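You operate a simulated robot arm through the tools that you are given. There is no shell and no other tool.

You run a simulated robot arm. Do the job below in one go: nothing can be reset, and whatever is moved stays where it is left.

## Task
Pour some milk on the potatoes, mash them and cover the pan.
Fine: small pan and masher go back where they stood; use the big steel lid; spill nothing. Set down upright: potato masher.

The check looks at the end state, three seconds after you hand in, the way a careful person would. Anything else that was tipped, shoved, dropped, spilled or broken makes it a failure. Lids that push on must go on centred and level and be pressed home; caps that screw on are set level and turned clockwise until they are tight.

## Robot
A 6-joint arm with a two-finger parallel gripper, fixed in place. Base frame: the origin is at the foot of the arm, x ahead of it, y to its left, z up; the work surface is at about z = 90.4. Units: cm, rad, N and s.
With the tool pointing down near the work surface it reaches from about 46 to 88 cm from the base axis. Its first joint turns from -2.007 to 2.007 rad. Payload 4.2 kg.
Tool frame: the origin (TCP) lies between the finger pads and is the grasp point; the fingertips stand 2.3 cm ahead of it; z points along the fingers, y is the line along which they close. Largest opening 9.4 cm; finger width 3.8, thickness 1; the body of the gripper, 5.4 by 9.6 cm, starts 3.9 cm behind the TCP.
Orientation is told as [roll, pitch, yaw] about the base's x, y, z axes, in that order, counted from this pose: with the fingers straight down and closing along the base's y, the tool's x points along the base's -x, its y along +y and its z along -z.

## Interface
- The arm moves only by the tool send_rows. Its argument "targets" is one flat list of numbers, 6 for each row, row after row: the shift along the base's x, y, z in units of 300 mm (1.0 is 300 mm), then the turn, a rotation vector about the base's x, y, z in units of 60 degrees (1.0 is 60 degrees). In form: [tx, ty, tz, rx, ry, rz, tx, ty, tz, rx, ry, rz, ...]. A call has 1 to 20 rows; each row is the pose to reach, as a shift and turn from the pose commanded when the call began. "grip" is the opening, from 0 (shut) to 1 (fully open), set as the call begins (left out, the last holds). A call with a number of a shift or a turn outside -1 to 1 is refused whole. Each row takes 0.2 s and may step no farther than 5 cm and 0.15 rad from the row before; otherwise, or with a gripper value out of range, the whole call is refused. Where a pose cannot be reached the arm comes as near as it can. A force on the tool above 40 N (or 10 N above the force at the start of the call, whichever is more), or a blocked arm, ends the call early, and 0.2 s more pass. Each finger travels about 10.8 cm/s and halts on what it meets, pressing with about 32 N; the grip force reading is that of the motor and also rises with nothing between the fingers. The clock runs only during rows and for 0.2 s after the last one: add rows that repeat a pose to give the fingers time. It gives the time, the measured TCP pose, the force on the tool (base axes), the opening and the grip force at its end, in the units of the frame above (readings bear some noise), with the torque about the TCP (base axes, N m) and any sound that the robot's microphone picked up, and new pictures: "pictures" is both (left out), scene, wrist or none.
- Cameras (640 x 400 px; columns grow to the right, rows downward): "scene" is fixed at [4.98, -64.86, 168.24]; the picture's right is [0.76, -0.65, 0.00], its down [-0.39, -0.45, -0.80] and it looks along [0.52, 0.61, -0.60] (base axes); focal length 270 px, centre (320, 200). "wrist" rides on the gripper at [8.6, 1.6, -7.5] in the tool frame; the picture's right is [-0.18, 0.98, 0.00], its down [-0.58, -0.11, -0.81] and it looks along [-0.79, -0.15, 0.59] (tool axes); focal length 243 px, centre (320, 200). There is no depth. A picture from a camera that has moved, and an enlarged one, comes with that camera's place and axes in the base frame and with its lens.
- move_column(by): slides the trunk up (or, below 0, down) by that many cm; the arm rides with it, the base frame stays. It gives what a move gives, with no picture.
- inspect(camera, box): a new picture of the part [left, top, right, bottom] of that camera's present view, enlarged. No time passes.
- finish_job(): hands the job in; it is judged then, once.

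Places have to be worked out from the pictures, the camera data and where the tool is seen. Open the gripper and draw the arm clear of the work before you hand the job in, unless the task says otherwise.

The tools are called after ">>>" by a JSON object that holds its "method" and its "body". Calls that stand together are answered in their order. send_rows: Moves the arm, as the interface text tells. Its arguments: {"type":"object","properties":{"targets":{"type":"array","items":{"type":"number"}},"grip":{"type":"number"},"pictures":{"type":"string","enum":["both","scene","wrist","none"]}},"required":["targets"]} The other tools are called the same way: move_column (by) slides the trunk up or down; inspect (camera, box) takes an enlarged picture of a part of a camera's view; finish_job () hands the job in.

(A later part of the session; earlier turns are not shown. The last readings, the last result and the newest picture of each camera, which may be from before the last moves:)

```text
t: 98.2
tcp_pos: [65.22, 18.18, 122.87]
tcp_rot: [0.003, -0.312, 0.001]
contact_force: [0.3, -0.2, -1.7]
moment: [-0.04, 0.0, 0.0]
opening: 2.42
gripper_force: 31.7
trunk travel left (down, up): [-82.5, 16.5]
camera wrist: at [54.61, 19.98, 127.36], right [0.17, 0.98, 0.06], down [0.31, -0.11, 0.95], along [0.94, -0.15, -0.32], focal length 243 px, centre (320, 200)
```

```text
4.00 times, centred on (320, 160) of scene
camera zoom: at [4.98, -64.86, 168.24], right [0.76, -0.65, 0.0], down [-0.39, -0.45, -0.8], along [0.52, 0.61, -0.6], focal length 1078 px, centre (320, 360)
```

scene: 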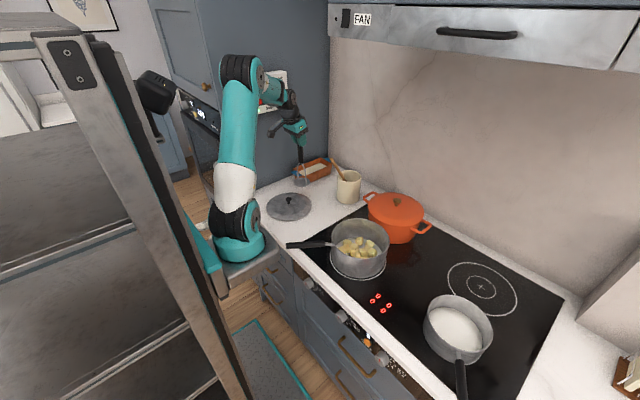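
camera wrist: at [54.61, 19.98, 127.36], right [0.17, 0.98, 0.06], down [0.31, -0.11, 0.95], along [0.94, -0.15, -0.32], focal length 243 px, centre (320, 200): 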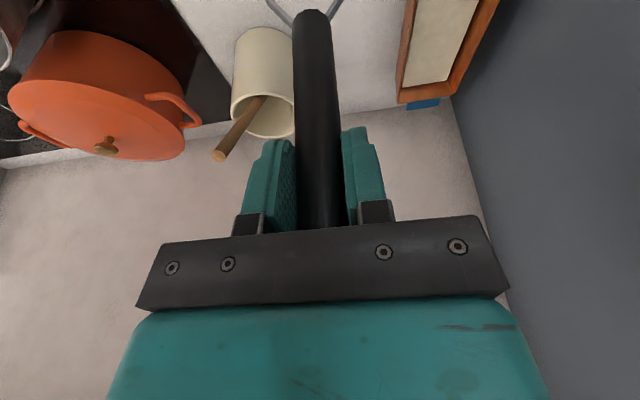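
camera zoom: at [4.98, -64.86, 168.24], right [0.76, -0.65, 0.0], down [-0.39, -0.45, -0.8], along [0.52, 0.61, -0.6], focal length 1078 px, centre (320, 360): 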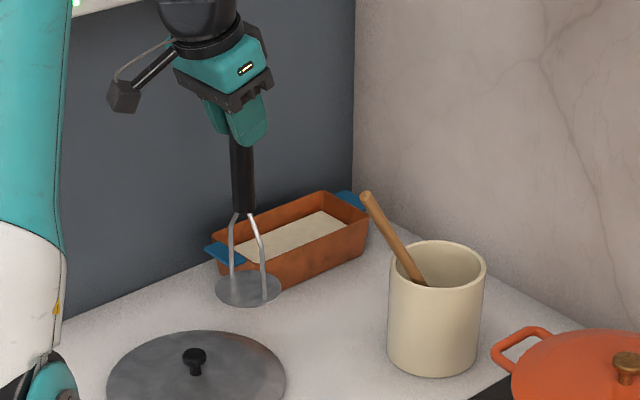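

The masher is held upright. I'll carry it over to pan A with its plate above rim height.

>>> {"method": "send_rows", "body": {"targets": [-0.04, -0.1, 0.04, 0, 0, 0, -0.08, -0.22, 0.08, 0, 0, 0, -0.12, -0.36, 0.12, 0, 0, 0, -0.15, -0.5, 0.14, 0, 0, 0, -0.173, -0.64, 0.14, 0, 0, 0, -0.173, -0.78, 0.14, 0, 0, 0, -0.173, -0.9, 0.14, 0, 0, 0, -0.173, -0.97, 0.14, 0, 0, 0], "pictures": "none"}}

>>> {"method": "send_rows", "body": {"targets": [0, -0.1, 0, 0, 0, 0, 0, -0.2, 0, 0, 0, 0, 0, -0.3, 0, 0, 0, 0, 0, -0.36, 0, 0, 0, 0, 0, -0.387, 0, 0, 0, 0]}}

>>> {"method": "inspect", "body": {"camera": "scene", "box": [300, 150, 460, 250]}}

>>> {"method": "inspect", "body": {"camera": "wrist", "box": [160, 0, 480, 200]}}

```text
t: 100.0
tcp_pos: [59.87, -10.99, 127.18]
tcp_rot: [0.0, -0.313, 0.0]
contact_force: [0.2, 0.0, -1.5]
moment: [-0.01, 0.01, 0.02]
opening: 2.45
gripper_force: 32.1
trunk travel left (down, up): [-82.5, 16.5]
```

```text
t: 101.2
tcp_pos: [59.94, -22.58, 127.2]
tcp_rot: [0.001, -0.313, 0.0]
contact_force: [-0.5, -0.2, -1.9]
moment: [-0.04, 0.02, -0.01]
opening: 2.42
gripper_force: 31.8
trunk travel left (down, up): [-82.5, 16.5]
camera wrist: at [49.46, -20.8, 131.65], right [0.17, 0.98, 0.06], down [0.3, -0.11, 0.95], along [0.94, -0.15, -0.32], focal length 243 px, centre (320, 200)
```

scene: 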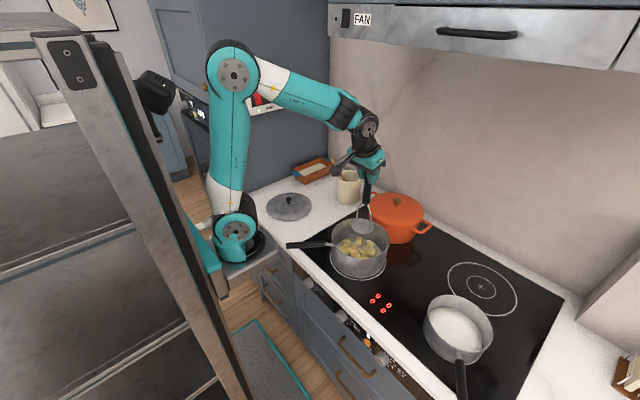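
wrist: 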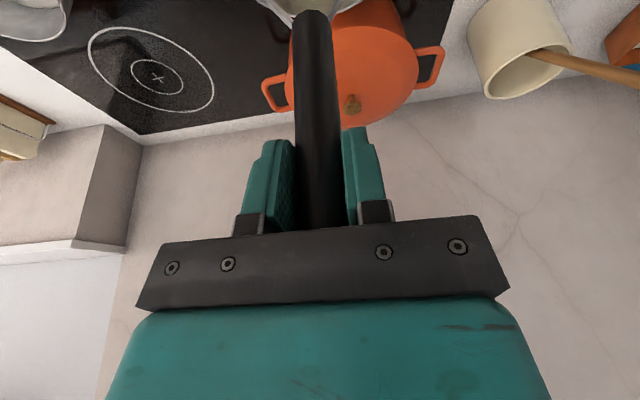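

```text
4.00 times, centred on (380, 200) of scene
camera zoom: at [4.98, -64.86, 168.24], right [0.76, -0.65, 0.0], down [-0.39, -0.45, -0.8], along [0.52, 0.61, -0.6], focal length 1078 px, centre (80, 200)
```

zoom: 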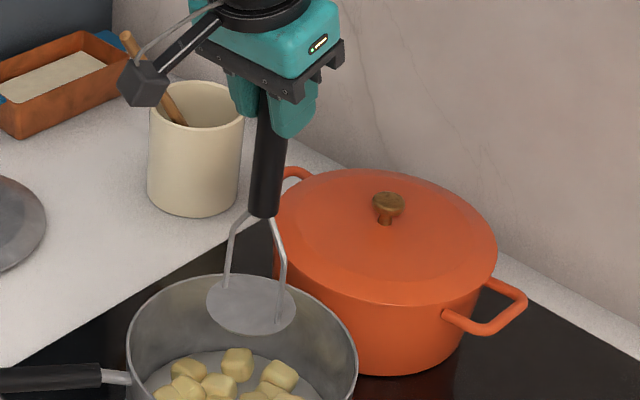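

```text
2.00 times, centred on (320, 100) of wrist
camera zoom: at [49.46, -20.8, 131.65], right [0.17, 0.98, 0.06], down [0.3, -0.11, 0.95], along [0.94, -0.15, -0.32], focal length 485 px, centre (320, 400)
```

zoom: 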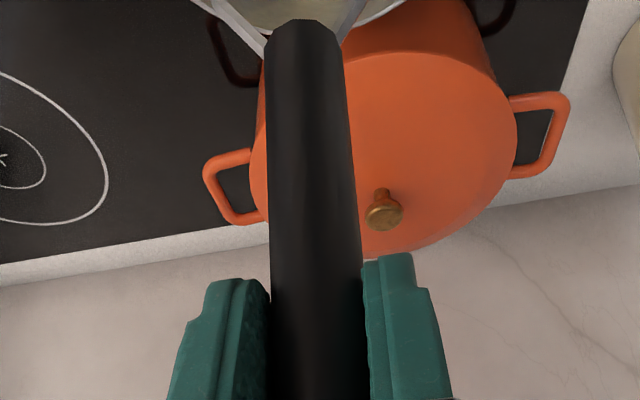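

The plate is centred over pan A. The potatoes cluster around (56–66,-16…-26); I'll make the first press near the middle at (60.2,-20.8), descending slowly to just above the pan floor.

>>> {"method": "send_rows", "body": {"targets": [0.005, 0.03, -0.06, 0, 0, 0, 0.009, 0.06, -0.15, 0, 0, 0, 0.009, 0.06, -0.25, 0, 0, 0, 0.009, 0.06, -0.32, 0, 0, 0, 0.009, 0.06, -0.36, 0, 0, 0, 0.009, 0.06, -0.4, 0, 0, 0, 0.009, 0.06, -0.44, 0, 0, 0, 0.009, 0.06, -0.47, 0, 0, 0, 0.009, 0.06, -0.5, 0, 0, 0]}}

>>> {"method": "inspect", "body": {"camera": "scene", "box": [300, 180, 460, 280]}}

```text
t: 103.2
tcp_pos: [60.28, -20.8, 112.09]
tcp_rot: [0.001, -0.312, 0.0]
contact_force: [-0.1, 1.6, -1.5]
moment: [-0.01, 0.02, 0.02]
opening: 2.43
gripper_force: 32.3
trunk travel left (down, up): [-82.5, 16.5]
camera wrist: at [49.71, -18.96, 116.62], right [0.17, 0.98, 0.06], down [0.3, -0.11, 0.95], along [0.94, -0.15, -0.32], focal length 243 px, centre (320, 200)
```

scene: 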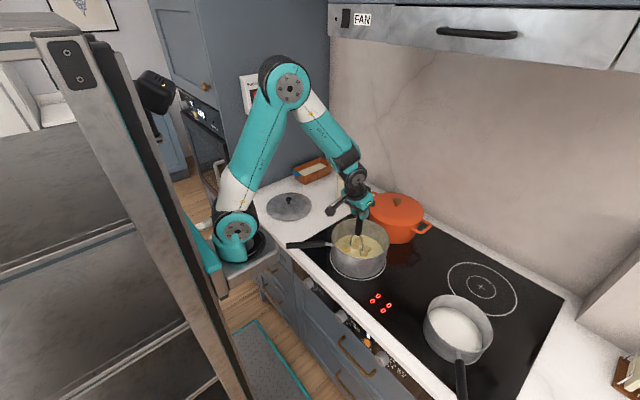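
wrist: 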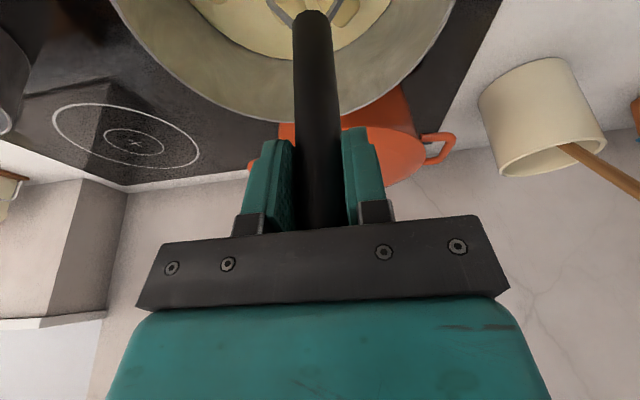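

```text
4.00 times, centred on (380, 230) of scene
camera zoom: at [4.98, -64.86, 168.24], right [0.76, -0.65, 0.0], down [-0.39, -0.45, -0.8], along [0.52, 0.61, -0.6], focal length 1078 px, centre (80, 80)
```

zoom: 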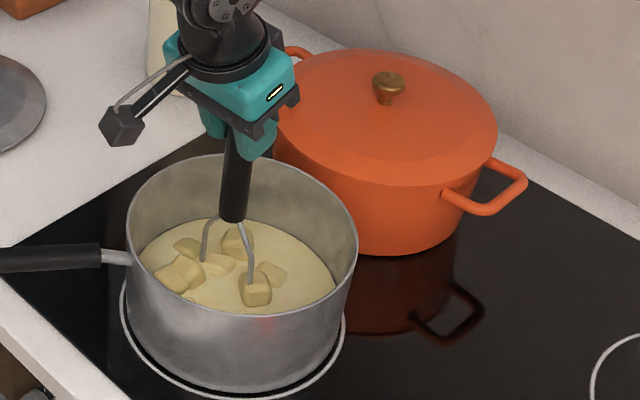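

The potatoes are turning into mash around the plate, with no shove on the pan. I'll continue with presses at three more spots: left-back, back and right.

>>> {"method": "send_rows", "body": {"targets": [0, 0, 0.08, 0, 0, 0, -0.046, 0.043, 0.16, 0, 0, 0, -0.0927, 0.0867, 0.16, 0, 0, 0, -0.0927, 0.0867, 0.08, 0, 0, 0, -0.0927, 0.0867, 0.0, 0, 0, 0, -0.0927, 0.0867, -0.01, 0, 0, 0, -0.0927, 0.0867, 0.08, 0, 0, 0, -0.01, 0.0817, 0.16, 0, 0, 0, 0.074, 0.0767, 0.16, 0, 0, 0, 0.074, 0.0767, 0.08, 0, 0, 0, 0.074, 0.0767, 0.0, 0, 0, 0, 0.074, 0.0767, -0.01, 0, 0, 0, 0.074, 0.0767, 0.08, 0, 0, 0, 0.11, 0.01, 0.16, 0, 0, 0, 0.1507, -0.0567, 0.16, 0, 0, 0, 0.1507, -0.0567, 0.08, 0, 0, 0, 0.1507, -0.0567, 0.0, 0, 0, 0, 0.1507, -0.0567, -0.01, 0, 0, 0]}}

>>> {"method": "inspect", "body": {"camera": "scene", "box": [300, 180, 460, 280]}}

```text
t: 107.0
tcp_pos: [64.68, -22.52, 112.0]
tcp_rot: [0.001, -0.314, 0.0]
contact_force: [-1.5, -0.6, 5.8]
moment: [0.04, 0.39, -0.08]
opening: 2.48
gripper_force: 31.9
trunk travel left (down, up): [-82.5, 16.5]
camera wrist: at [54.2, -20.73, 116.43], right [0.18, 0.98, 0.06], down [0.3, -0.11, 0.95], along [0.94, -0.15, -0.32], focal length 243 px, centre (320, 200)
```

scene: 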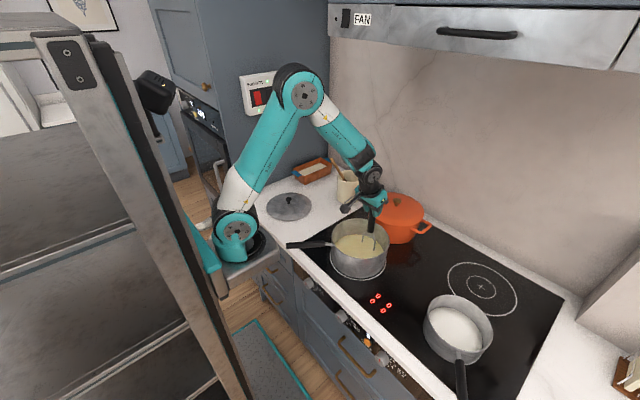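
wrist: 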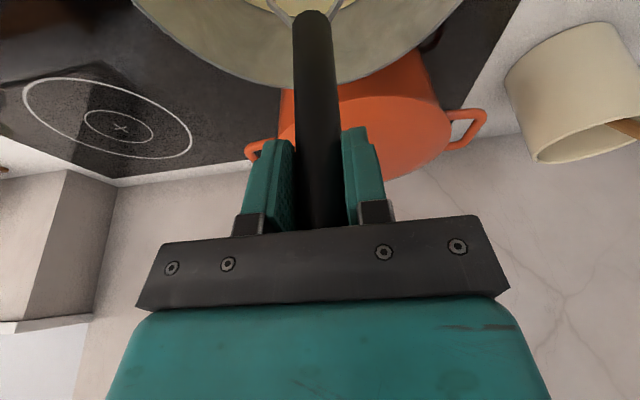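

```text
4.00 times, centred on (380, 230) of scene
camera zoom: at [4.98, -64.86, 168.24], right [0.76, -0.65, 0.0], down [-0.39, -0.45, -0.8], along [0.52, 0.61, -0.6], focal length 1078 px, centre (80, 80)
```

zoom: 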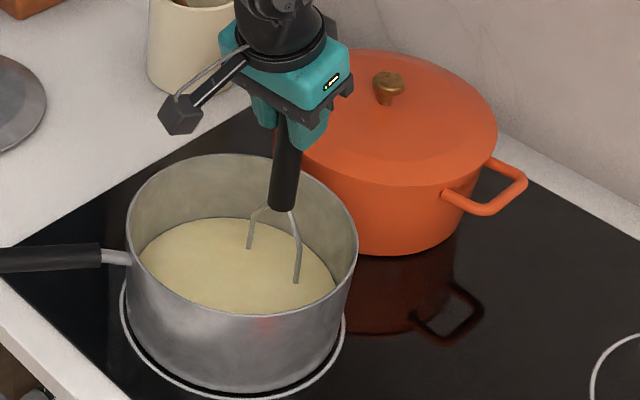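

Nothing but smooth mash is visible now. I'll do two more presses (front-right and left) for evenness, then lift the masher out over the middle of the pan.

>>> {"method": "send_rows", "body": {"targets": [0, 0, 0.08, 0, 0, 0, -0.055, -0.05, 0.16, 0, 0, 0, -0.11, -0.1, 0.16, 0, 0, 0, -0.11, -0.1, 0.08, 0, 0, 0, -0.11, -0.1, 0.015, 0, 0, 0, -0.11, -0.1, 0.08, 0, 0, 0, -0.18, -0.04, 0.16, 0, 0, 0, -0.26, 0.0167, 0.16, 0, 0, 0, -0.26, 0.0167, 0.08, 0, 0, 0, -0.26, 0.0167, 0.015, 0, 0, 0, -0.26, 0.0167, 0.08, 0, 0, 0, -0.2, 0, 0.16, 0, 0, 0, -0.16, 0, 0.26, 0, 0, 0]}}

>>> {"method": "inspect", "body": {"camera": "scene", "box": [300, 180, 460, 280]}}

```text
t: 109.8
tcp_pos: [60.05, -22.44, 119.8]
tcp_rot: [0.003, -0.311, 0.0]
contact_force: [0.3, -0.7, -2.4]
moment: [0.0, 0.02, -0.01]
opening: 2.43
gripper_force: 31.7
trunk travel left (down, up): [-82.5, 16.5]
camera wrist: at [49.51, -20.66, 124.14], right [0.17, 0.98, 0.06], down [0.31, -0.11, 0.95], along [0.94, -0.15, -0.32], focal length 243 px, centre (320, 200)
```

scene: 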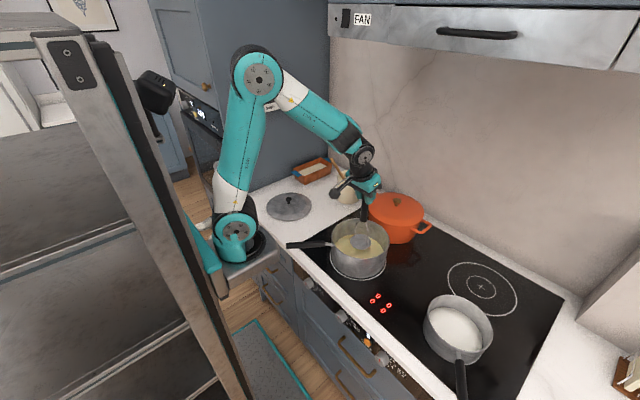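
wrist: 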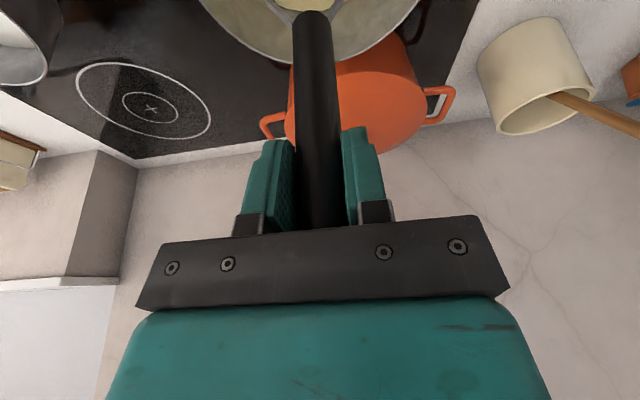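

```text
4.00 times, centred on (380, 230) of scene
camera zoom: at [4.98, -64.86, 168.24], right [0.76, -0.65, 0.0], down [-0.39, -0.45, -0.8], along [0.52, 0.61, -0.6], focal length 1078 px, centre (80, 80)
```

zoom: 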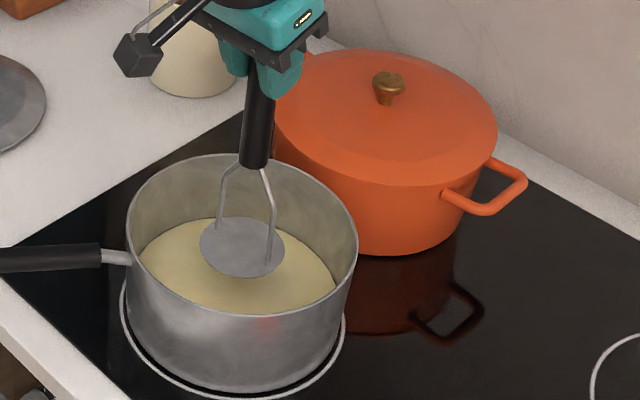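

The mash is smooth and the pan hasn't moved. I'll pause a moment over the pan, rise clear, and carry the masher back the way it came.

>>> {"method": "send_rows", "body": {"targets": [0, 0, 0, 0, 0, 0, 0, 0, 0.0, 0, 0, 0, 0, 0, 0, 0, 0, 0, 0, 0, 0.06, 0, 0, 0, 0, 0, 0.14, 0, 0, 0, 0, 0, 0.22, 0, 0, 0, 0, 0, 0.25, 0, 0, 0], "pictures": "none"}}

>>> {"method": "send_rows", "body": {"targets": [0, 0.08, 0, 0, 0, 0, 0, 0.2, 0, 0, 0, 0, 0, 0.34, 0, 0, 0, 0, 0, 0.48, 0, 0, 0, 0, 0, 0.62, 0, 0, 0, 0, 0, 0.76, 0, 0, 0, 0, 0, 0.88, 0, 0, 0, 0, 0, 0.98, 0, 0, 0, 0], "pictures": "none"}}

>>> {"method": "send_rows", "body": {"targets": [0.03, 0.06, -0.02, 0, 0, 0, 0.07, 0.16, -0.05, 0, 0, 0, 0.12, 0.26, -0.09, 0, 0, 0, 0.173, 0.37, -0.14, 0, 0, 0]}}

```text
t: 111.4
tcp_pos: [60.1, -22.39, 127.16]
tcp_rot: [0.001, -0.312, 0.0]
contact_force: [0.0, -1.4, -2.2]
moment: [0.01, 0.02, -0.02]
opening: 2.42
gripper_force: 31.6
trunk travel left (down, up): [-82.5, 16.5]
```

```text
t: 113.2
tcp_pos: [59.96, 6.84, 127.25]
tcp_rot: [0.003, -0.313, -0.001]
contact_force: [-0.7, 0.0, -1.9]
moment: [0.01, -0.01, 0.01]
opening: 2.47
gripper_force: 31.8
trunk travel left (down, up): [-82.5, 16.5]
```

```text
t: 114.2
tcp_pos: [65.17, 17.94, 123.08]
tcp_rot: [0.001, -0.315, -0.001]
contact_force: [0.0, -0.8, -0.5]
moment: [0.04, -0.04, 0.0]
opening: 2.44
gripper_force: 32.1
trunk travel left (down, up): [-82.5, 16.5]
camera wrist: at [54.68, 19.83, 127.53], right [0.18, 0.98, 0.06], down [0.3, -0.11, 0.95], along [0.94, -0.15, -0.32], focal length 243 px, centre (320, 200)
```

scene: 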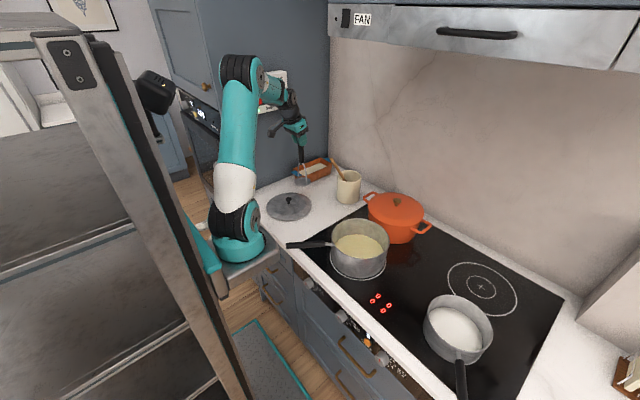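
wrist: 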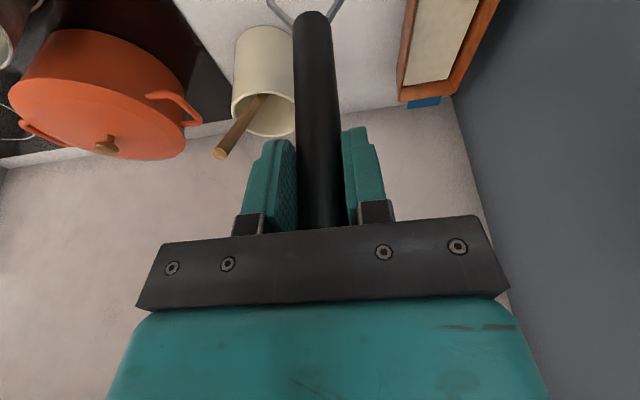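

The masher's pose in the grip is unchanged. I'll go forward and down to just above its original spot.

>>> {"method": "send_rows", "body": {"targets": [0.11, 0.03, -0.07, 0, 0, 0, 0.23, 0.05, -0.14, 0, 0, 0, 0.35, 0.06, -0.2, 0, 0, 0, 0.45, 0.068, -0.24, 0, 0, 0, 0.55, 0.078, -0.28, 0, 0, 0, 0.622, 0.087, -0.32, 0, 0, 0, 0.652, 0.0883, -0.35, 0, 0, 0]}}

>>> {"method": "inspect", "body": {"camera": "scene", "box": [280, 120, 400, 195]}}

```text
t: 115.8
tcp_pos: [84.83, 20.74, 112.56]
tcp_rot: [0.002, -0.311, 0.0]
contact_force: [0.8, -0.1, -1.1]
moment: [0.01, 0.0, -0.01]
opening: 2.43
gripper_force: 32.4
trunk travel left (down, up): [-82.5, 16.5]
camera wrist: at [74.25, 22.53, 117.0], right [0.18, 0.98, 0.06], down [0.31, -0.11, 0.95], along [0.94, -0.15, -0.32], focal length 243 px, centre (320, 200)
```

scene: 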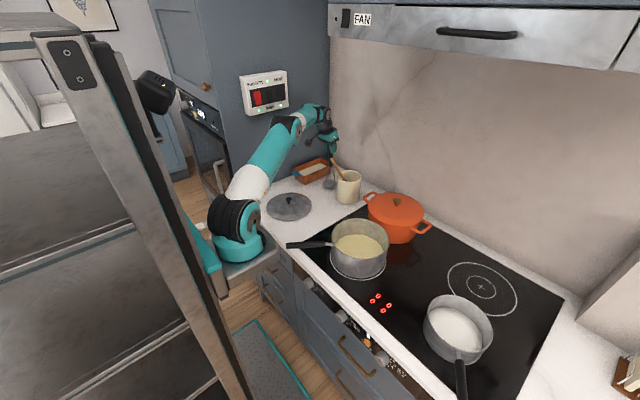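
wrist: 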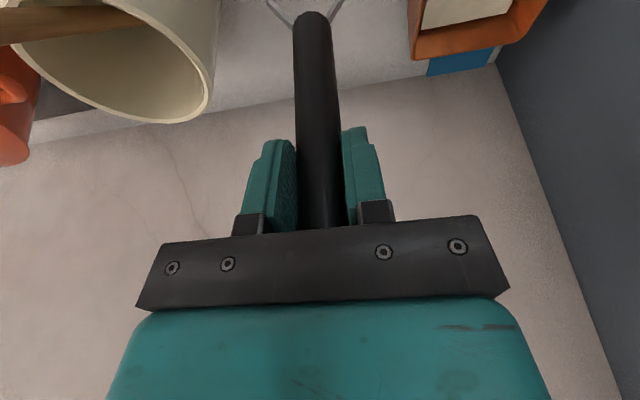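

```text
5.33 times, centred on (340, 158) of scene
camera zoom: at [4.98, -64.86, 168.24], right [0.76, -0.65, 0.0], down [-0.39, -0.45, -0.8], along [0.52, 0.61, -0.6], focal length 1438 px, centre (213, 427)
```

zoom: 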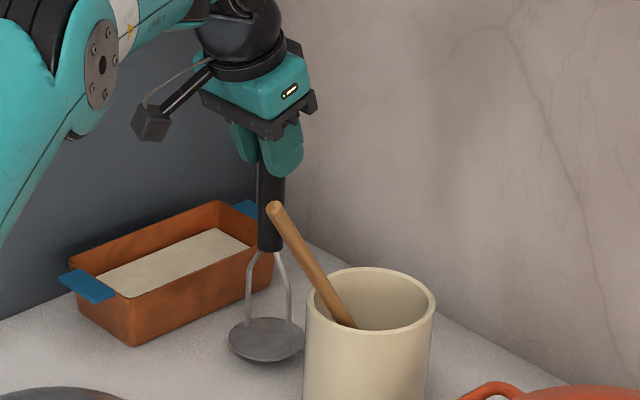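

It's hovering right over its old spot. I'll lower gently the last 1.5 cm until it touches.

>>> {"method": "send_rows", "body": {"targets": [-0.002, -0.003, -0.015, 0, 0, 0, -0.003, -0.005, -0.03, 0, 0, 0, -0.003, -0.005, -0.04, 0, 0, 0, -0.003, -0.005, -0.046, 0, 0, 0, -0.003, -0.005, -0.05, 0, 0, 0]}}

>>> {"method": "inspect", "body": {"camera": "scene", "box": [280, 120, 400, 195]}}

```text
t: 117.0
tcp_pos: [84.73, 20.56, 110.98]
tcp_rot: [0.0, -0.314, -0.001]
contact_force: [-0.5, 0.3, -1.1]
moment: [0.0, 0.01, 0.0]
opening: 2.45
gripper_force: 32.1
trunk travel left (down, up): [-82.5, 16.5]
camera wrist: at [74.13, 22.34, 115.47], right [0.18, 0.98, 0.06], down [0.3, -0.11, 0.95], along [0.94, -0.15, -0.32], focal length 243 px, centre (320, 200)
```

scene: 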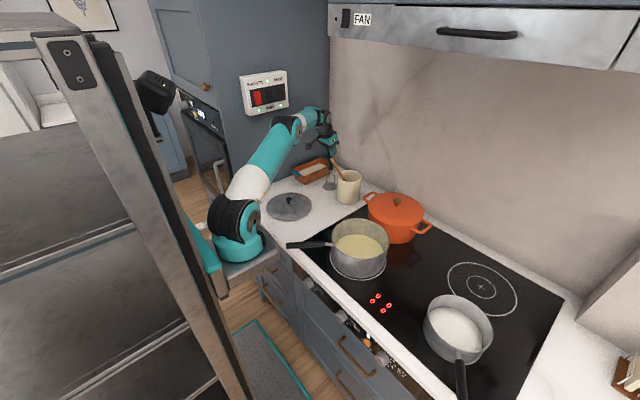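
wrist: 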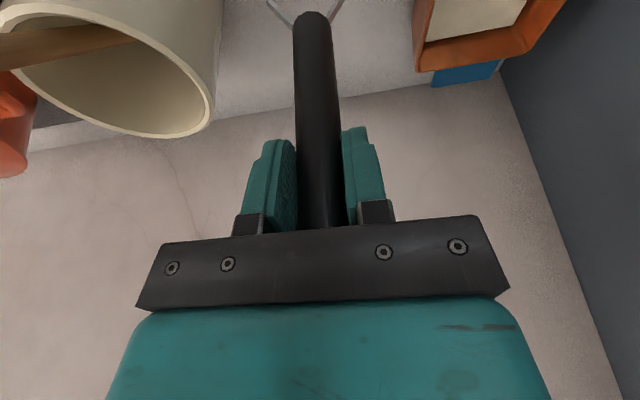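

```text
5.33 times, centred on (340, 158) of scene
camera zoom: at [4.98, -64.86, 168.24], right [0.76, -0.65, 0.0], down [-0.39, -0.45, -0.8], along [0.52, 0.61, -0.6], focal length 1438 px, centre (213, 427)
```

zoom: 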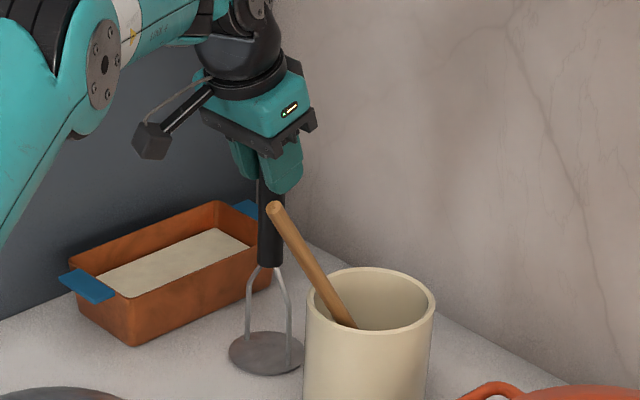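

It's visually identical to its original position but not yet pressing. I'll lower another 1–2 mm until there's contact.

>>> {"method": "send_rows", "body": {"targets": [0, 0, -0.002, 0, 0, 0, 0, 0, -0.004, 0, 0, 0, 0, 0, -0.004, 0, 0, 0], "pictures": "none"}}

```text
t: 117.8
tcp_pos: [84.65, 20.63, 110.99]
tcp_rot: [0.003, -0.314, -0.001]
contact_force: [-1.6, 0.7, 4.9]
moment: [-0.14, 0.1, -0.05]
opening: 2.41
gripper_force: 31.7
trunk travel left (down, up): [-82.5, 16.5]
```

It's in contact at about 5 N and standing flat. I'll open the gripper.

>>> {"method": "send_rows", "body": {"targets": [0, 0, 0, 0, 0, 0, 0, 0, 0, 0, 0, 0, 0, 0, 0, 0, 0, 0, 0, 0, 0, 0, 0, 0], "grip": 1}}

>>> {"method": "inspect", "body": {"camera": "scene", "box": [280, 120, 400, 195]}}

>>> {"method": "inspect", "body": {"camera": "wrist", "box": [200, 0, 440, 150]}}

```text
t: 118.8
tcp_pos: [84.51, 20.62, 110.81]
tcp_rot: [0.001, -0.312, 0.001]
contact_force: [0.4, -0.3, -0.3]
moment: [0.02, -0.02, 0.0]
opening: 9.4
gripper_force: 0.1
trunk travel left (down, up): [-82.5, 16.5]
camera wrist: at [74.11, 22.34, 115.35], right [0.17, 0.98, 0.06], down [0.3, -0.11, 0.95], along [0.94, -0.15, -0.32], focal length 243 px, centre (320, 200)
```

scene: 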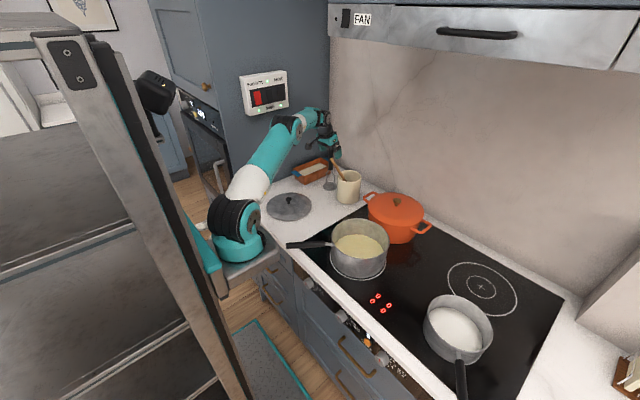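
wrist: 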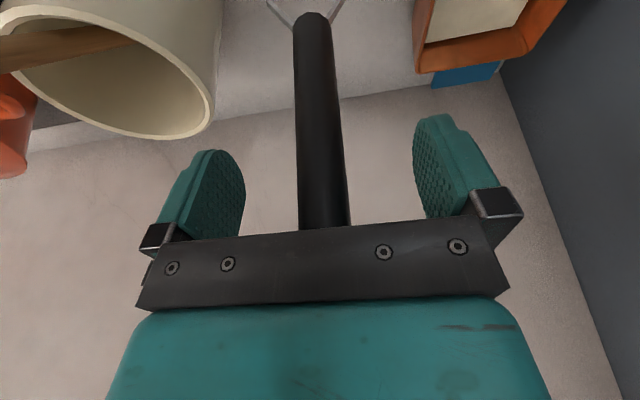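

```text
5.33 times, centred on (340, 158) of scene
camera zoom: at [4.98, -64.86, 168.24], right [0.76, -0.65, 0.0], down [-0.39, -0.45, -0.8], along [0.52, 0.61, -0.6], focal length 1438 px, centre (213, 427)
```

zoom: 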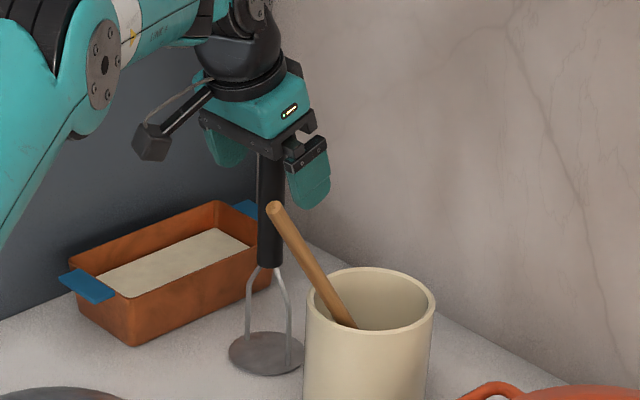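

```text
2.67 times, centred on (320, 75) of wrist
camera zoom: at [74.11, 22.34, 115.35], right [0.17, 0.98, 0.06], down [0.3, -0.11, 0.95], along [0.94, -0.15, -0.32], focal length 647 px, centre (320, 533)
```

zoom: 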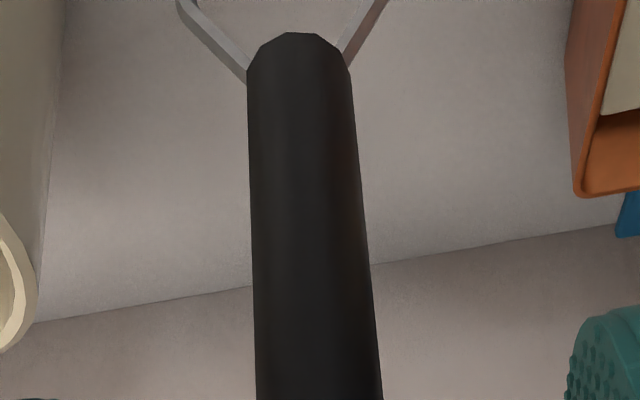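

The masher stands upright on its spot. I'll back straight out, then level the tool and move above the steel lid.

>>> {"method": "send_rows", "body": {"targets": [-0.08, 0, 0, 0, 0, 0, -0.18, 0, 0, 0, 0, 0, -0.29, 0, 0.01, 0, 0, 0, -0.38, 0, 0.05, 0, 0.04, 0, -0.48, -0.02, 0.1, 0, 0.1, 0, -0.58, -0.04, 0.15, 0, 0.16, 0, -0.68, -0.06, 0.18, 0, 0.22, 0, -0.78, -0.08, 0.18, 0, 0.27, 0, -0.87, -0.09, 0.17, 0, 0.3, 0, -0.91, -0.095, 0.15, 0, 0.3, 0]}}

>>> {"method": "inspect", "body": {"camera": "wrist", "box": [200, 0, 440, 150]}}

>>> {"method": "inspect", "body": {"camera": "scene", "box": [240, 130, 400, 230]}}

```text
t: 121.0
tcp_pos: [57.24, 17.63, 115.39]
tcp_rot: [0.002, 0.002, 0.0]
contact_force: [-0.3, 0.2, -0.8]
moment: [0.02, 0.05, -0.02]
opening: 9.38
gripper_force: 0.0
trunk travel left (down, up): [-82.5, 16.5]
camera wrist: at [48.65, 19.38, 122.83], right [0.18, 0.98, 0.0], down [0.58, -0.11, 0.81], along [0.79, -0.15, -0.59], focal length 243 px, centre (320, 200)
```

scene: 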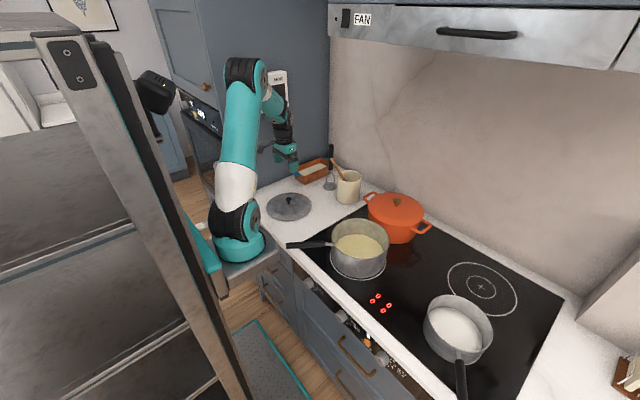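
wrist: 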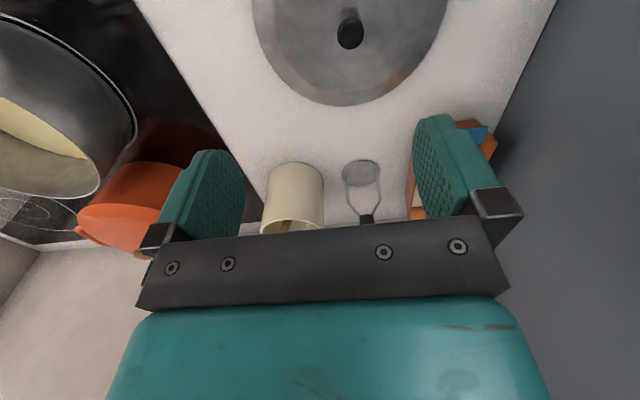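

```text
2.67 times, centred on (320, 75) of wrist
camera zoom: at [48.65, 19.38, 122.83], right [0.18, 0.98, 0.0], down [0.58, -0.11, 0.81], along [0.79, -0.15, -0.59], focal length 647 px, centre (320, 533)
```

zoom: 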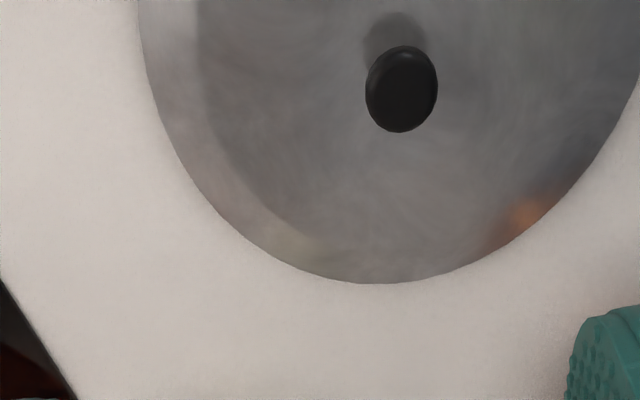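

```text
4.00 times, centred on (320, 180) of scene
camera zoom: at [4.98, -64.86, 168.24], right [0.76, -0.65, 0.0], down [-0.39, -0.45, -0.8], along [0.52, 0.61, -0.6], focal length 1078 px, centre (320, 280)
```

zoom: 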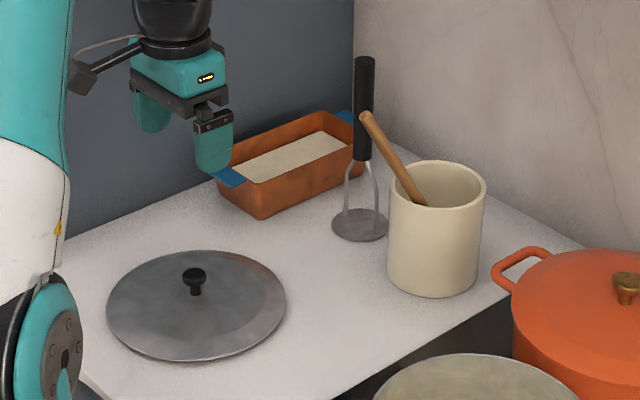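

The masher is exactly where it stood. The wrist camera puts the lid knob at about (58.3,20.6). For accurate centring I'll measure pan A with the wrist camera too before picking up the lid.

>>> {"method": "send_rows", "body": {"targets": [-0.03, -0.12, 0.05, 0, 0, 0, -0.06, -0.26, 0.1, 0, 0, 0, -0.1, -0.4, 0.15, 0, 0, 0, -0.14, -0.54, 0.2, 0, 0, 0, -0.18, -0.68, 0.25, 0, 0, 0, -0.21, -0.82, 0.3, 0, 0, 0, -0.24, -0.96, 0.32, 0, 0, 0], "pictures": "none"}}

>>> {"method": "send_rows", "body": {"targets": [0, -0.12, 0, 0, 0, 0, 0, -0.24, 0, 0, 0, 0, 0, -0.36, 0, 0, 0, 0, 0, -0.36, 0, 0, 0, 0]}}

>>> {"method": "inspect", "body": {"camera": "wrist", "box": [200, 0, 456, 160]}}

```text
t: 122.6
tcp_pos: [50.02, -11.1, 124.94]
tcp_rot: [0.003, 0.004, 0.002]
contact_force: [-0.2, -0.2, 0.7]
moment: [-0.02, 0.03, 0.0]
opening: 9.41
gripper_force: 0.0
trunk travel left (down, up): [-82.5, 16.5]
```

```text
t: 123.6
tcp_pos: [50.1, -21.99, 124.9]
tcp_rot: [0.002, 0.002, 0.001]
contact_force: [0.4, -0.2, 0.2]
moment: [-0.03, 0.01, 0.0]
opening: 9.39
gripper_force: 0.1
trunk travel left (down, up): [-82.5, 16.5]
camera wrist: at [41.5, -20.23, 132.33], right [0.18, 0.98, 0.0], down [0.58, -0.11, 0.81], along [0.79, -0.15, -0.59], focal length 243 px, centre (320, 200)
```

scene: 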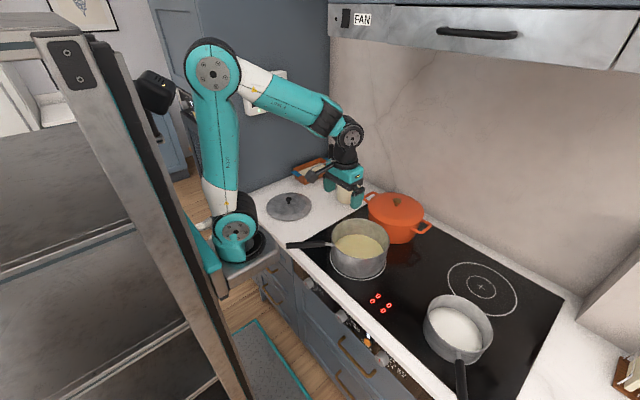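
wrist: 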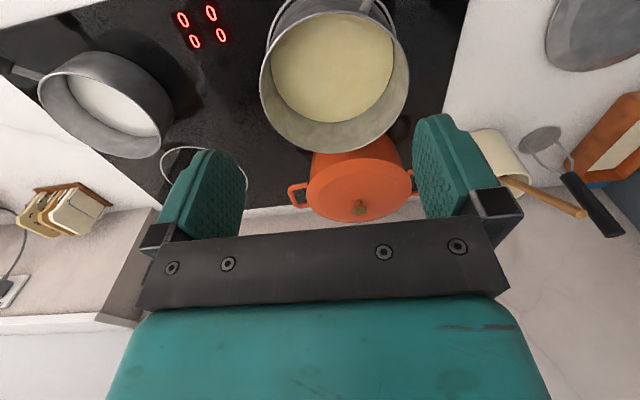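

```text
2.50 times, centred on (328, 80) of wrist
camera zoom: at [41.5, -20.23, 132.33], right [0.18, 0.98, 0.0], down [0.58, -0.11, 0.81], along [0.79, -0.15, -0.59], focal length 606 px, centre (300, 500)
```

zoom: 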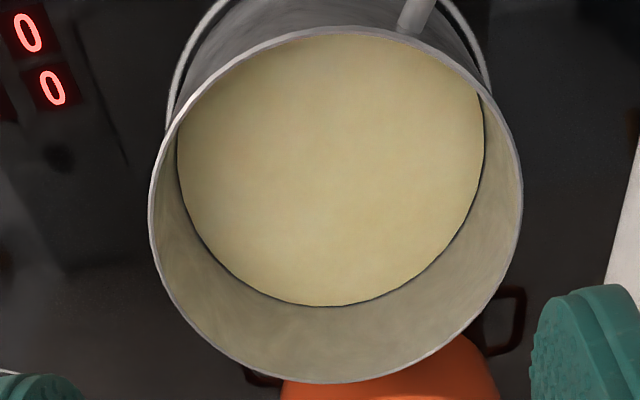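

Fitting the rim circle from this view gives pan A's centre at (60.36,-21.9), radius 10.0. Now I'll take the same kind of view of the lid.

>>> {"method": "send_rows", "body": {"targets": [0, 0.12, 0, 0, 0, 0, 0, 0.26, 0, 0, 0, 0, 0, 0.4, 0, 0, 0, 0, -0.01, 0.54, 0, 0, 0, 0, -0.02, 0.68, 0, 0, 0, 0, -0.03, 0.82, 0, 0, 0, 0, -0.04, 0.96, 0, 0, 0, 0], "pictures": "none"}}

>>> {"method": "send_rows", "body": {"targets": [0, 0.12, -0.05, 0, 0, 0, 0, 0.26, -0.12, 0, 0, 0, 0, 0.38, -0.19, 0, 0, 0, 0, 0.45, -0.23, 0, 0, 0]}}

>>> {"method": "inspect", "body": {"camera": "wrist", "box": [200, 0, 456, 160]}}

```text
t: 125.2
tcp_pos: [48.91, 6.95, 125.02]
tcp_rot: [0.001, 0.001, 0.0]
contact_force: [-0.6, -0.2, 1.1]
moment: [0.03, -0.04, 0.02]
opening: 9.38
gripper_force: 0.2
trunk travel left (down, up): [-82.5, 16.5]
```

```text
t: 126.2
tcp_pos: [48.97, 20.3, 118.02]
tcp_rot: [0.002, 0.002, 0.0]
contact_force: [0.4, 0.0, 0.4]
moment: [0.01, -0.04, -0.01]
opening: 9.38
gripper_force: 0.0
trunk travel left (down, up): [-82.5, 16.5]
camera wrist: at [40.24, 22.09, 125.61], right [0.18, 0.98, 0.0], down [0.58, -0.11, 0.81], along [0.79, -0.15, -0.59], focal length 243 px, centre (320, 200)
```

scene: 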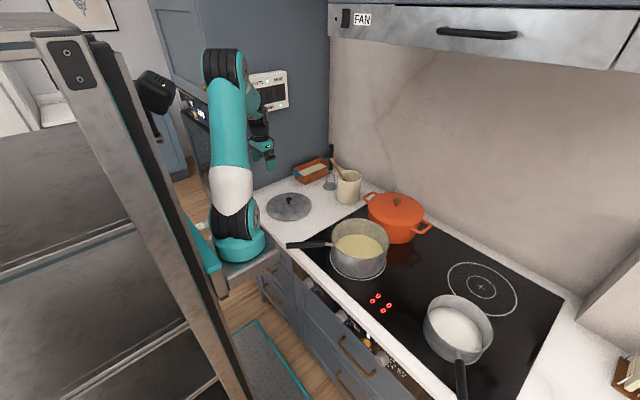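
wrist: 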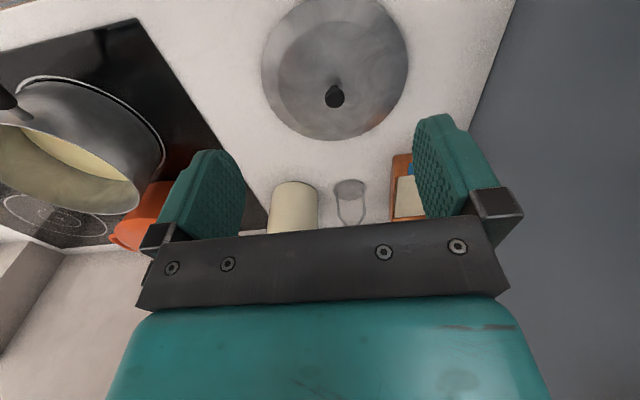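

```text
2.50 times, centred on (328, 80) of wrist
camera zoom: at [40.24, 22.09, 125.61], right [0.18, 0.98, 0.0], down [0.58, -0.11, 0.81], along [0.79, -0.15, -0.59], focal length 606 px, centre (300, 500)
```

zoom: 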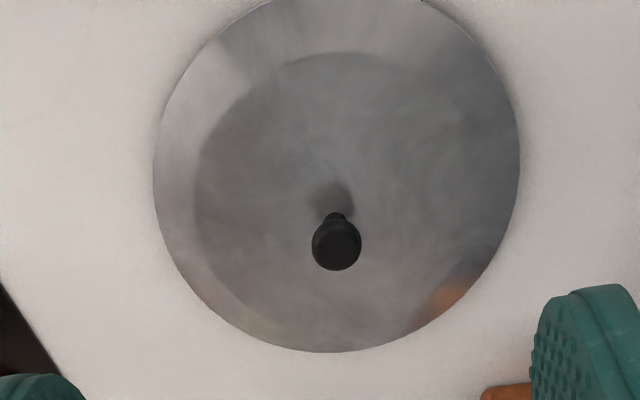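

The lid centre is at about (59.05,20.62), radius 10.5, with the knob head at z≈94.5. I'll move above the knob and descend around it.

>>> {"method": "send_rows", "body": {"targets": [0.1, 0.003, -0.05, 0, 0, 0, 0.2, 0.006, -0.12, 0, 0, 0, 0.3, 0.01, -0.2, 0, 0, 0, 0.335, 0.0105, -0.3, 0, 0, 0, 0.335, 0.0105, -0.4, 0, 0, 0, 0.335, 0.0105, -0.5, 0, 0, 0, 0.335, 0.0105, -0.58, 0, 0, 0, 0.335, 0.0105, -0.66, 0, 0, 0], "grip": 0.7}}

>>> {"method": "inspect", "body": {"camera": "wrist", "box": [200, 60, 440, 210]}}

>>> {"method": "inspect", "body": {"camera": "scene", "box": [230, 160, 350, 235]}}

```text
t: 128.0
tcp_pos: [58.96, 20.77, 98.17]
tcp_rot: [0.003, 0.0, 0.0]
contact_force: [0.0, -0.3, 0.3]
moment: [-0.01, -0.03, 0.03]
opening: 6.58
gripper_force: 0.1
trunk travel left (down, up): [-82.5, 16.5]
camera wrist: at [50.33, 22.49, 105.71], right [0.18, 0.98, 0.0], down [0.58, -0.11, 0.81], along [0.79, -0.15, -0.59], focal length 243 px, centre (320, 200)
```

scene: 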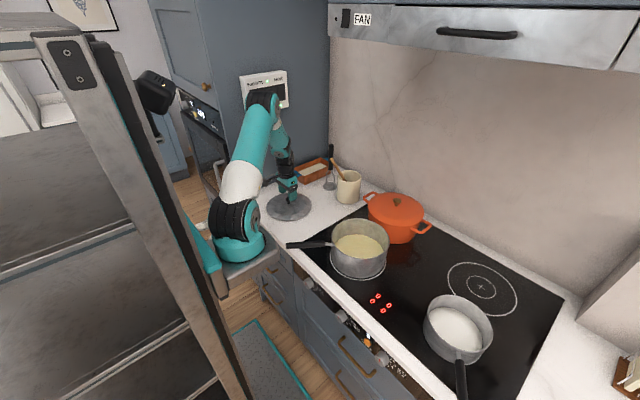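
wrist: 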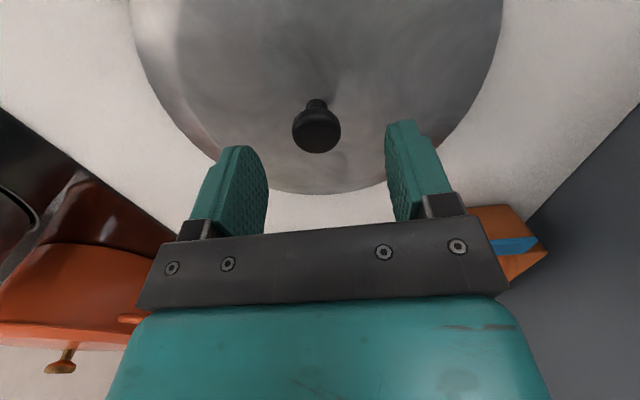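

```text
2.67 times, centred on (320, 135) of wrist
camera zoom: at [50.33, 22.49, 105.71], right [0.18, 0.98, 0.0], down [0.58, -0.11, 0.81], along [0.79, -0.15, -0.59], focal length 647 px, centre (320, 373)
```

zoom: 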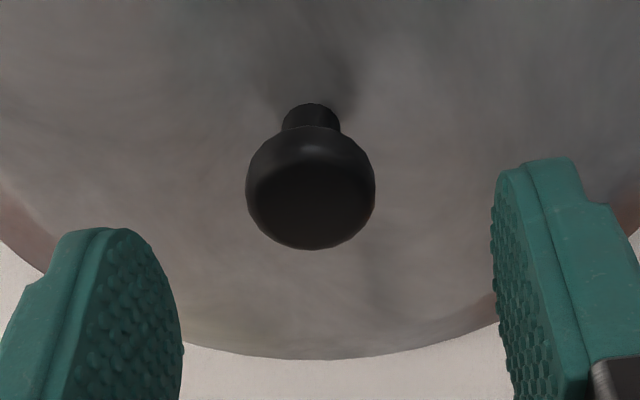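

```text
5.33 times, centred on (290, 198) of scene
camera zoom: at [4.98, -64.86, 168.24], right [0.76, -0.65, 0.0], down [-0.39, -0.45, -0.8], along [0.52, 0.61, -0.6], focal length 1438 px, centre (480, 213)
```

zoom: 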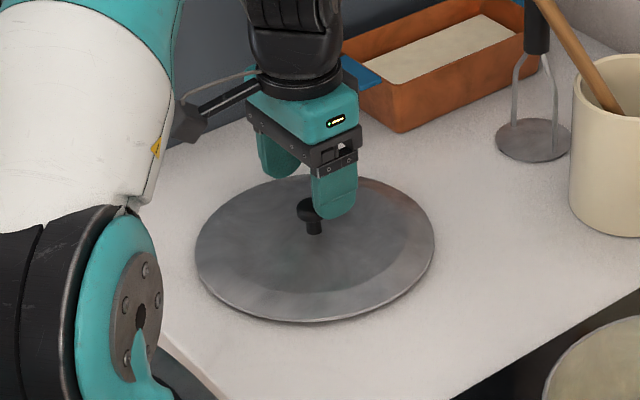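

The knob is centred under the TCP apart from 2 mm in y. I'll correct that and lower to z≈95.3 so the pads surround the knob head.

>>> {"method": "send_rows", "body": {"targets": [0, -0.004, -0.03, 0, 0, 0, 0, -0.006, -0.06, 0, 0, 0, 0, -0.006, -0.08, 0, 0, 0, 0, -0.006, -0.095, 0, 0, 0]}}

>>> {"method": "inspect", "body": {"camera": "wrist", "box": [200, 100, 440, 250]}}

>>> {"method": "inspect", "body": {"camera": "scene", "box": [250, 165, 330, 215]}}

```text
t: 129.0
tcp_pos: [58.98, 20.44, 95.49]
tcp_rot: [0.002, 0.001, 0.0]
contact_force: [0.0, 0.2, 1.1]
moment: [0.03, -0.01, 0.0]
opening: 6.58
gripper_force: 0.0
trunk travel left (down, up): [-82.5, 16.5]
camera wrist: at [50.35, 22.32, 102.94], right [0.18, 0.98, 0.0], down [0.58, -0.11, 0.81], along [0.79, -0.15, -0.59], focal length 243 px, centre (320, 200)
```

scene: 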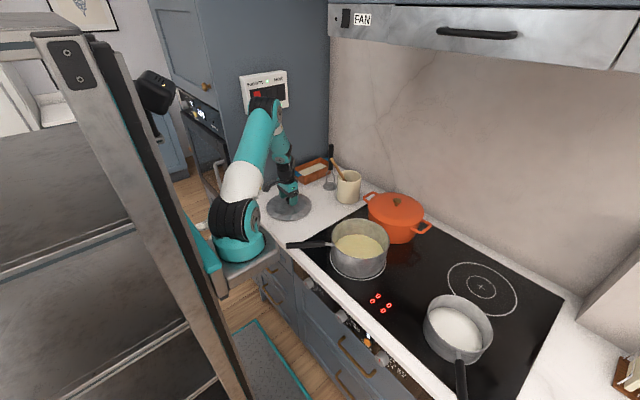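
wrist: 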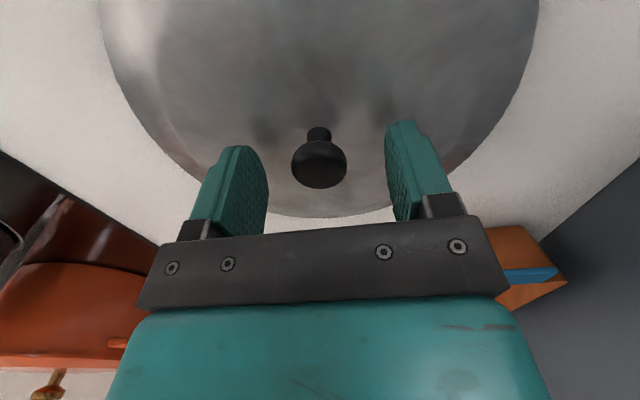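

```text
2.67 times, centred on (320, 175) of wrist
camera zoom: at [50.35, 22.32, 102.94], right [0.18, 0.98, 0.0], down [0.58, -0.11, 0.81], along [0.79, -0.15, -0.59], focal length 647 px, centre (320, 267)
```

zoom: 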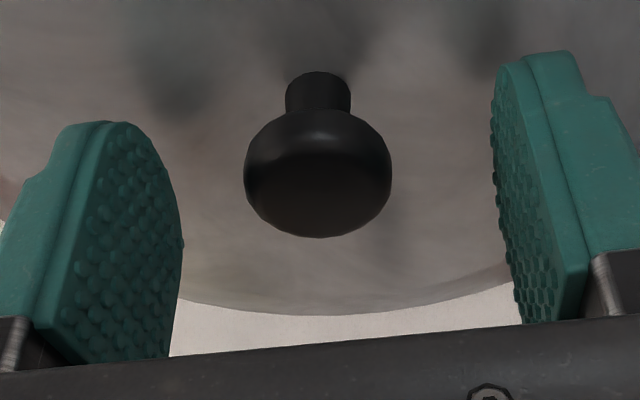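

```text
8.00 times, centred on (290, 190) of scene
camera zoom: at [4.98, -64.86, 168.24], right [0.76, -0.65, 0.0], down [-0.39, -0.45, -0.8], along [0.52, 0.61, -0.6], focal length 2157 px, centre (560, 280)
```

zoom: 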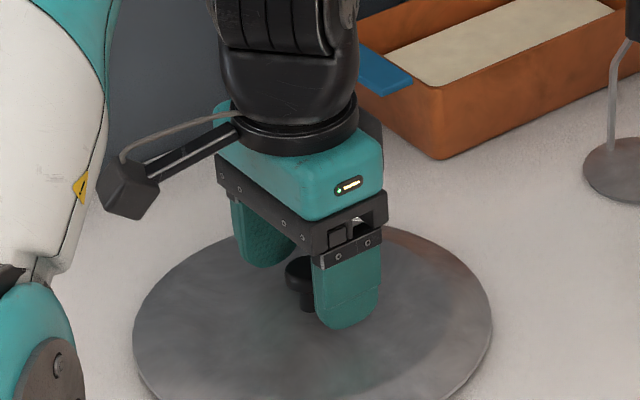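

The knob head is between the pads. I'll lower another 4 mm and close the gripper.

>>> {"method": "send_rows", "body": {"targets": [0, 0, -0.013, 0, 0, 0, 0, 0, -0.013, 0, 0, 0], "pictures": "none"}}

>>> {"method": "send_rows", "body": {"targets": [0, 0, 0, 0, 0, 0, 0, 0, 0, 0, 0, 0, 0, 0, 0, 0, 0, 0, 0, 0, 0, 0, 0, 0], "grip": 0}}

>>> {"method": "inspect", "body": {"camera": "wrist", "box": [200, 100, 440, 250]}}

```text
t: 129.6
tcp_pos: [58.86, 20.47, 95.0]
tcp_rot: [0.002, 0.001, 0.001]
contact_force: [0.9, -0.3, -0.8]
moment: [0.01, 0.01, -0.02]
opening: 6.61
gripper_force: 0.1
trunk travel left (down, up): [-82.5, 16.5]
```

```text
t: 130.6
tcp_pos: [59.05, 20.43, 95.19]
tcp_rot: [0.001, 0.001, -0.001]
contact_force: [0.1, -0.6, 0.1]
moment: [-0.16, -0.04, -0.03]
opening: 2.74
gripper_force: 32.3
trunk travel left (down, up): [-82.5, 16.5]
camera wrist: at [50.36, 22.3, 102.55], right [0.18, 0.98, 0.0], down [0.58, -0.11, 0.81], along [0.79, -0.15, -0.59], focal length 243 px, centre (320, 200)
```

scene: 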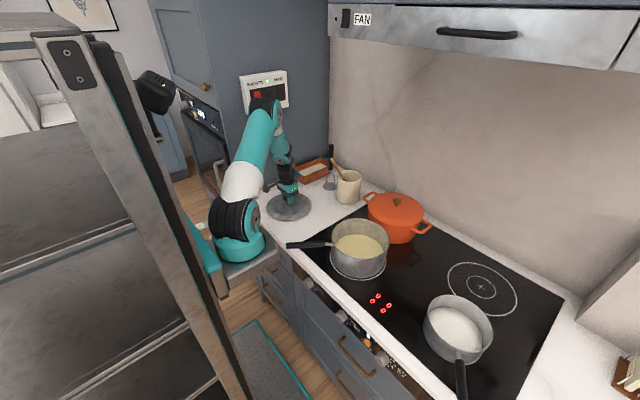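
wrist: 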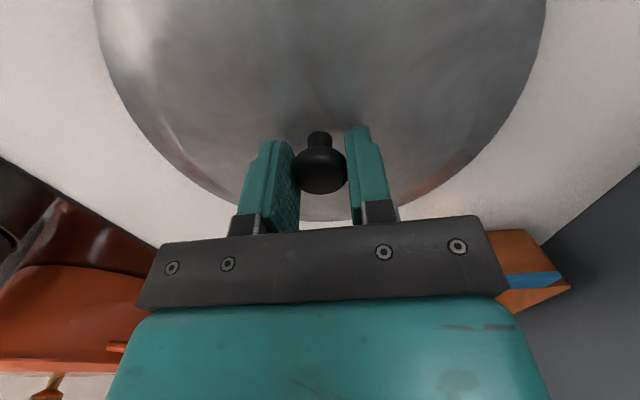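

```text
2.67 times, centred on (320, 175) of wrist
camera zoom: at [50.36, 22.3, 102.55], right [0.18, 0.98, 0.0], down [0.58, -0.11, 0.81], along [0.79, -0.15, -0.59], focal length 647 px, centre (320, 267)
```

zoom: 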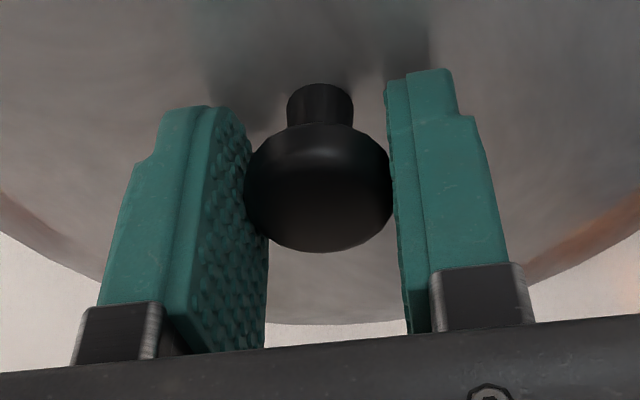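

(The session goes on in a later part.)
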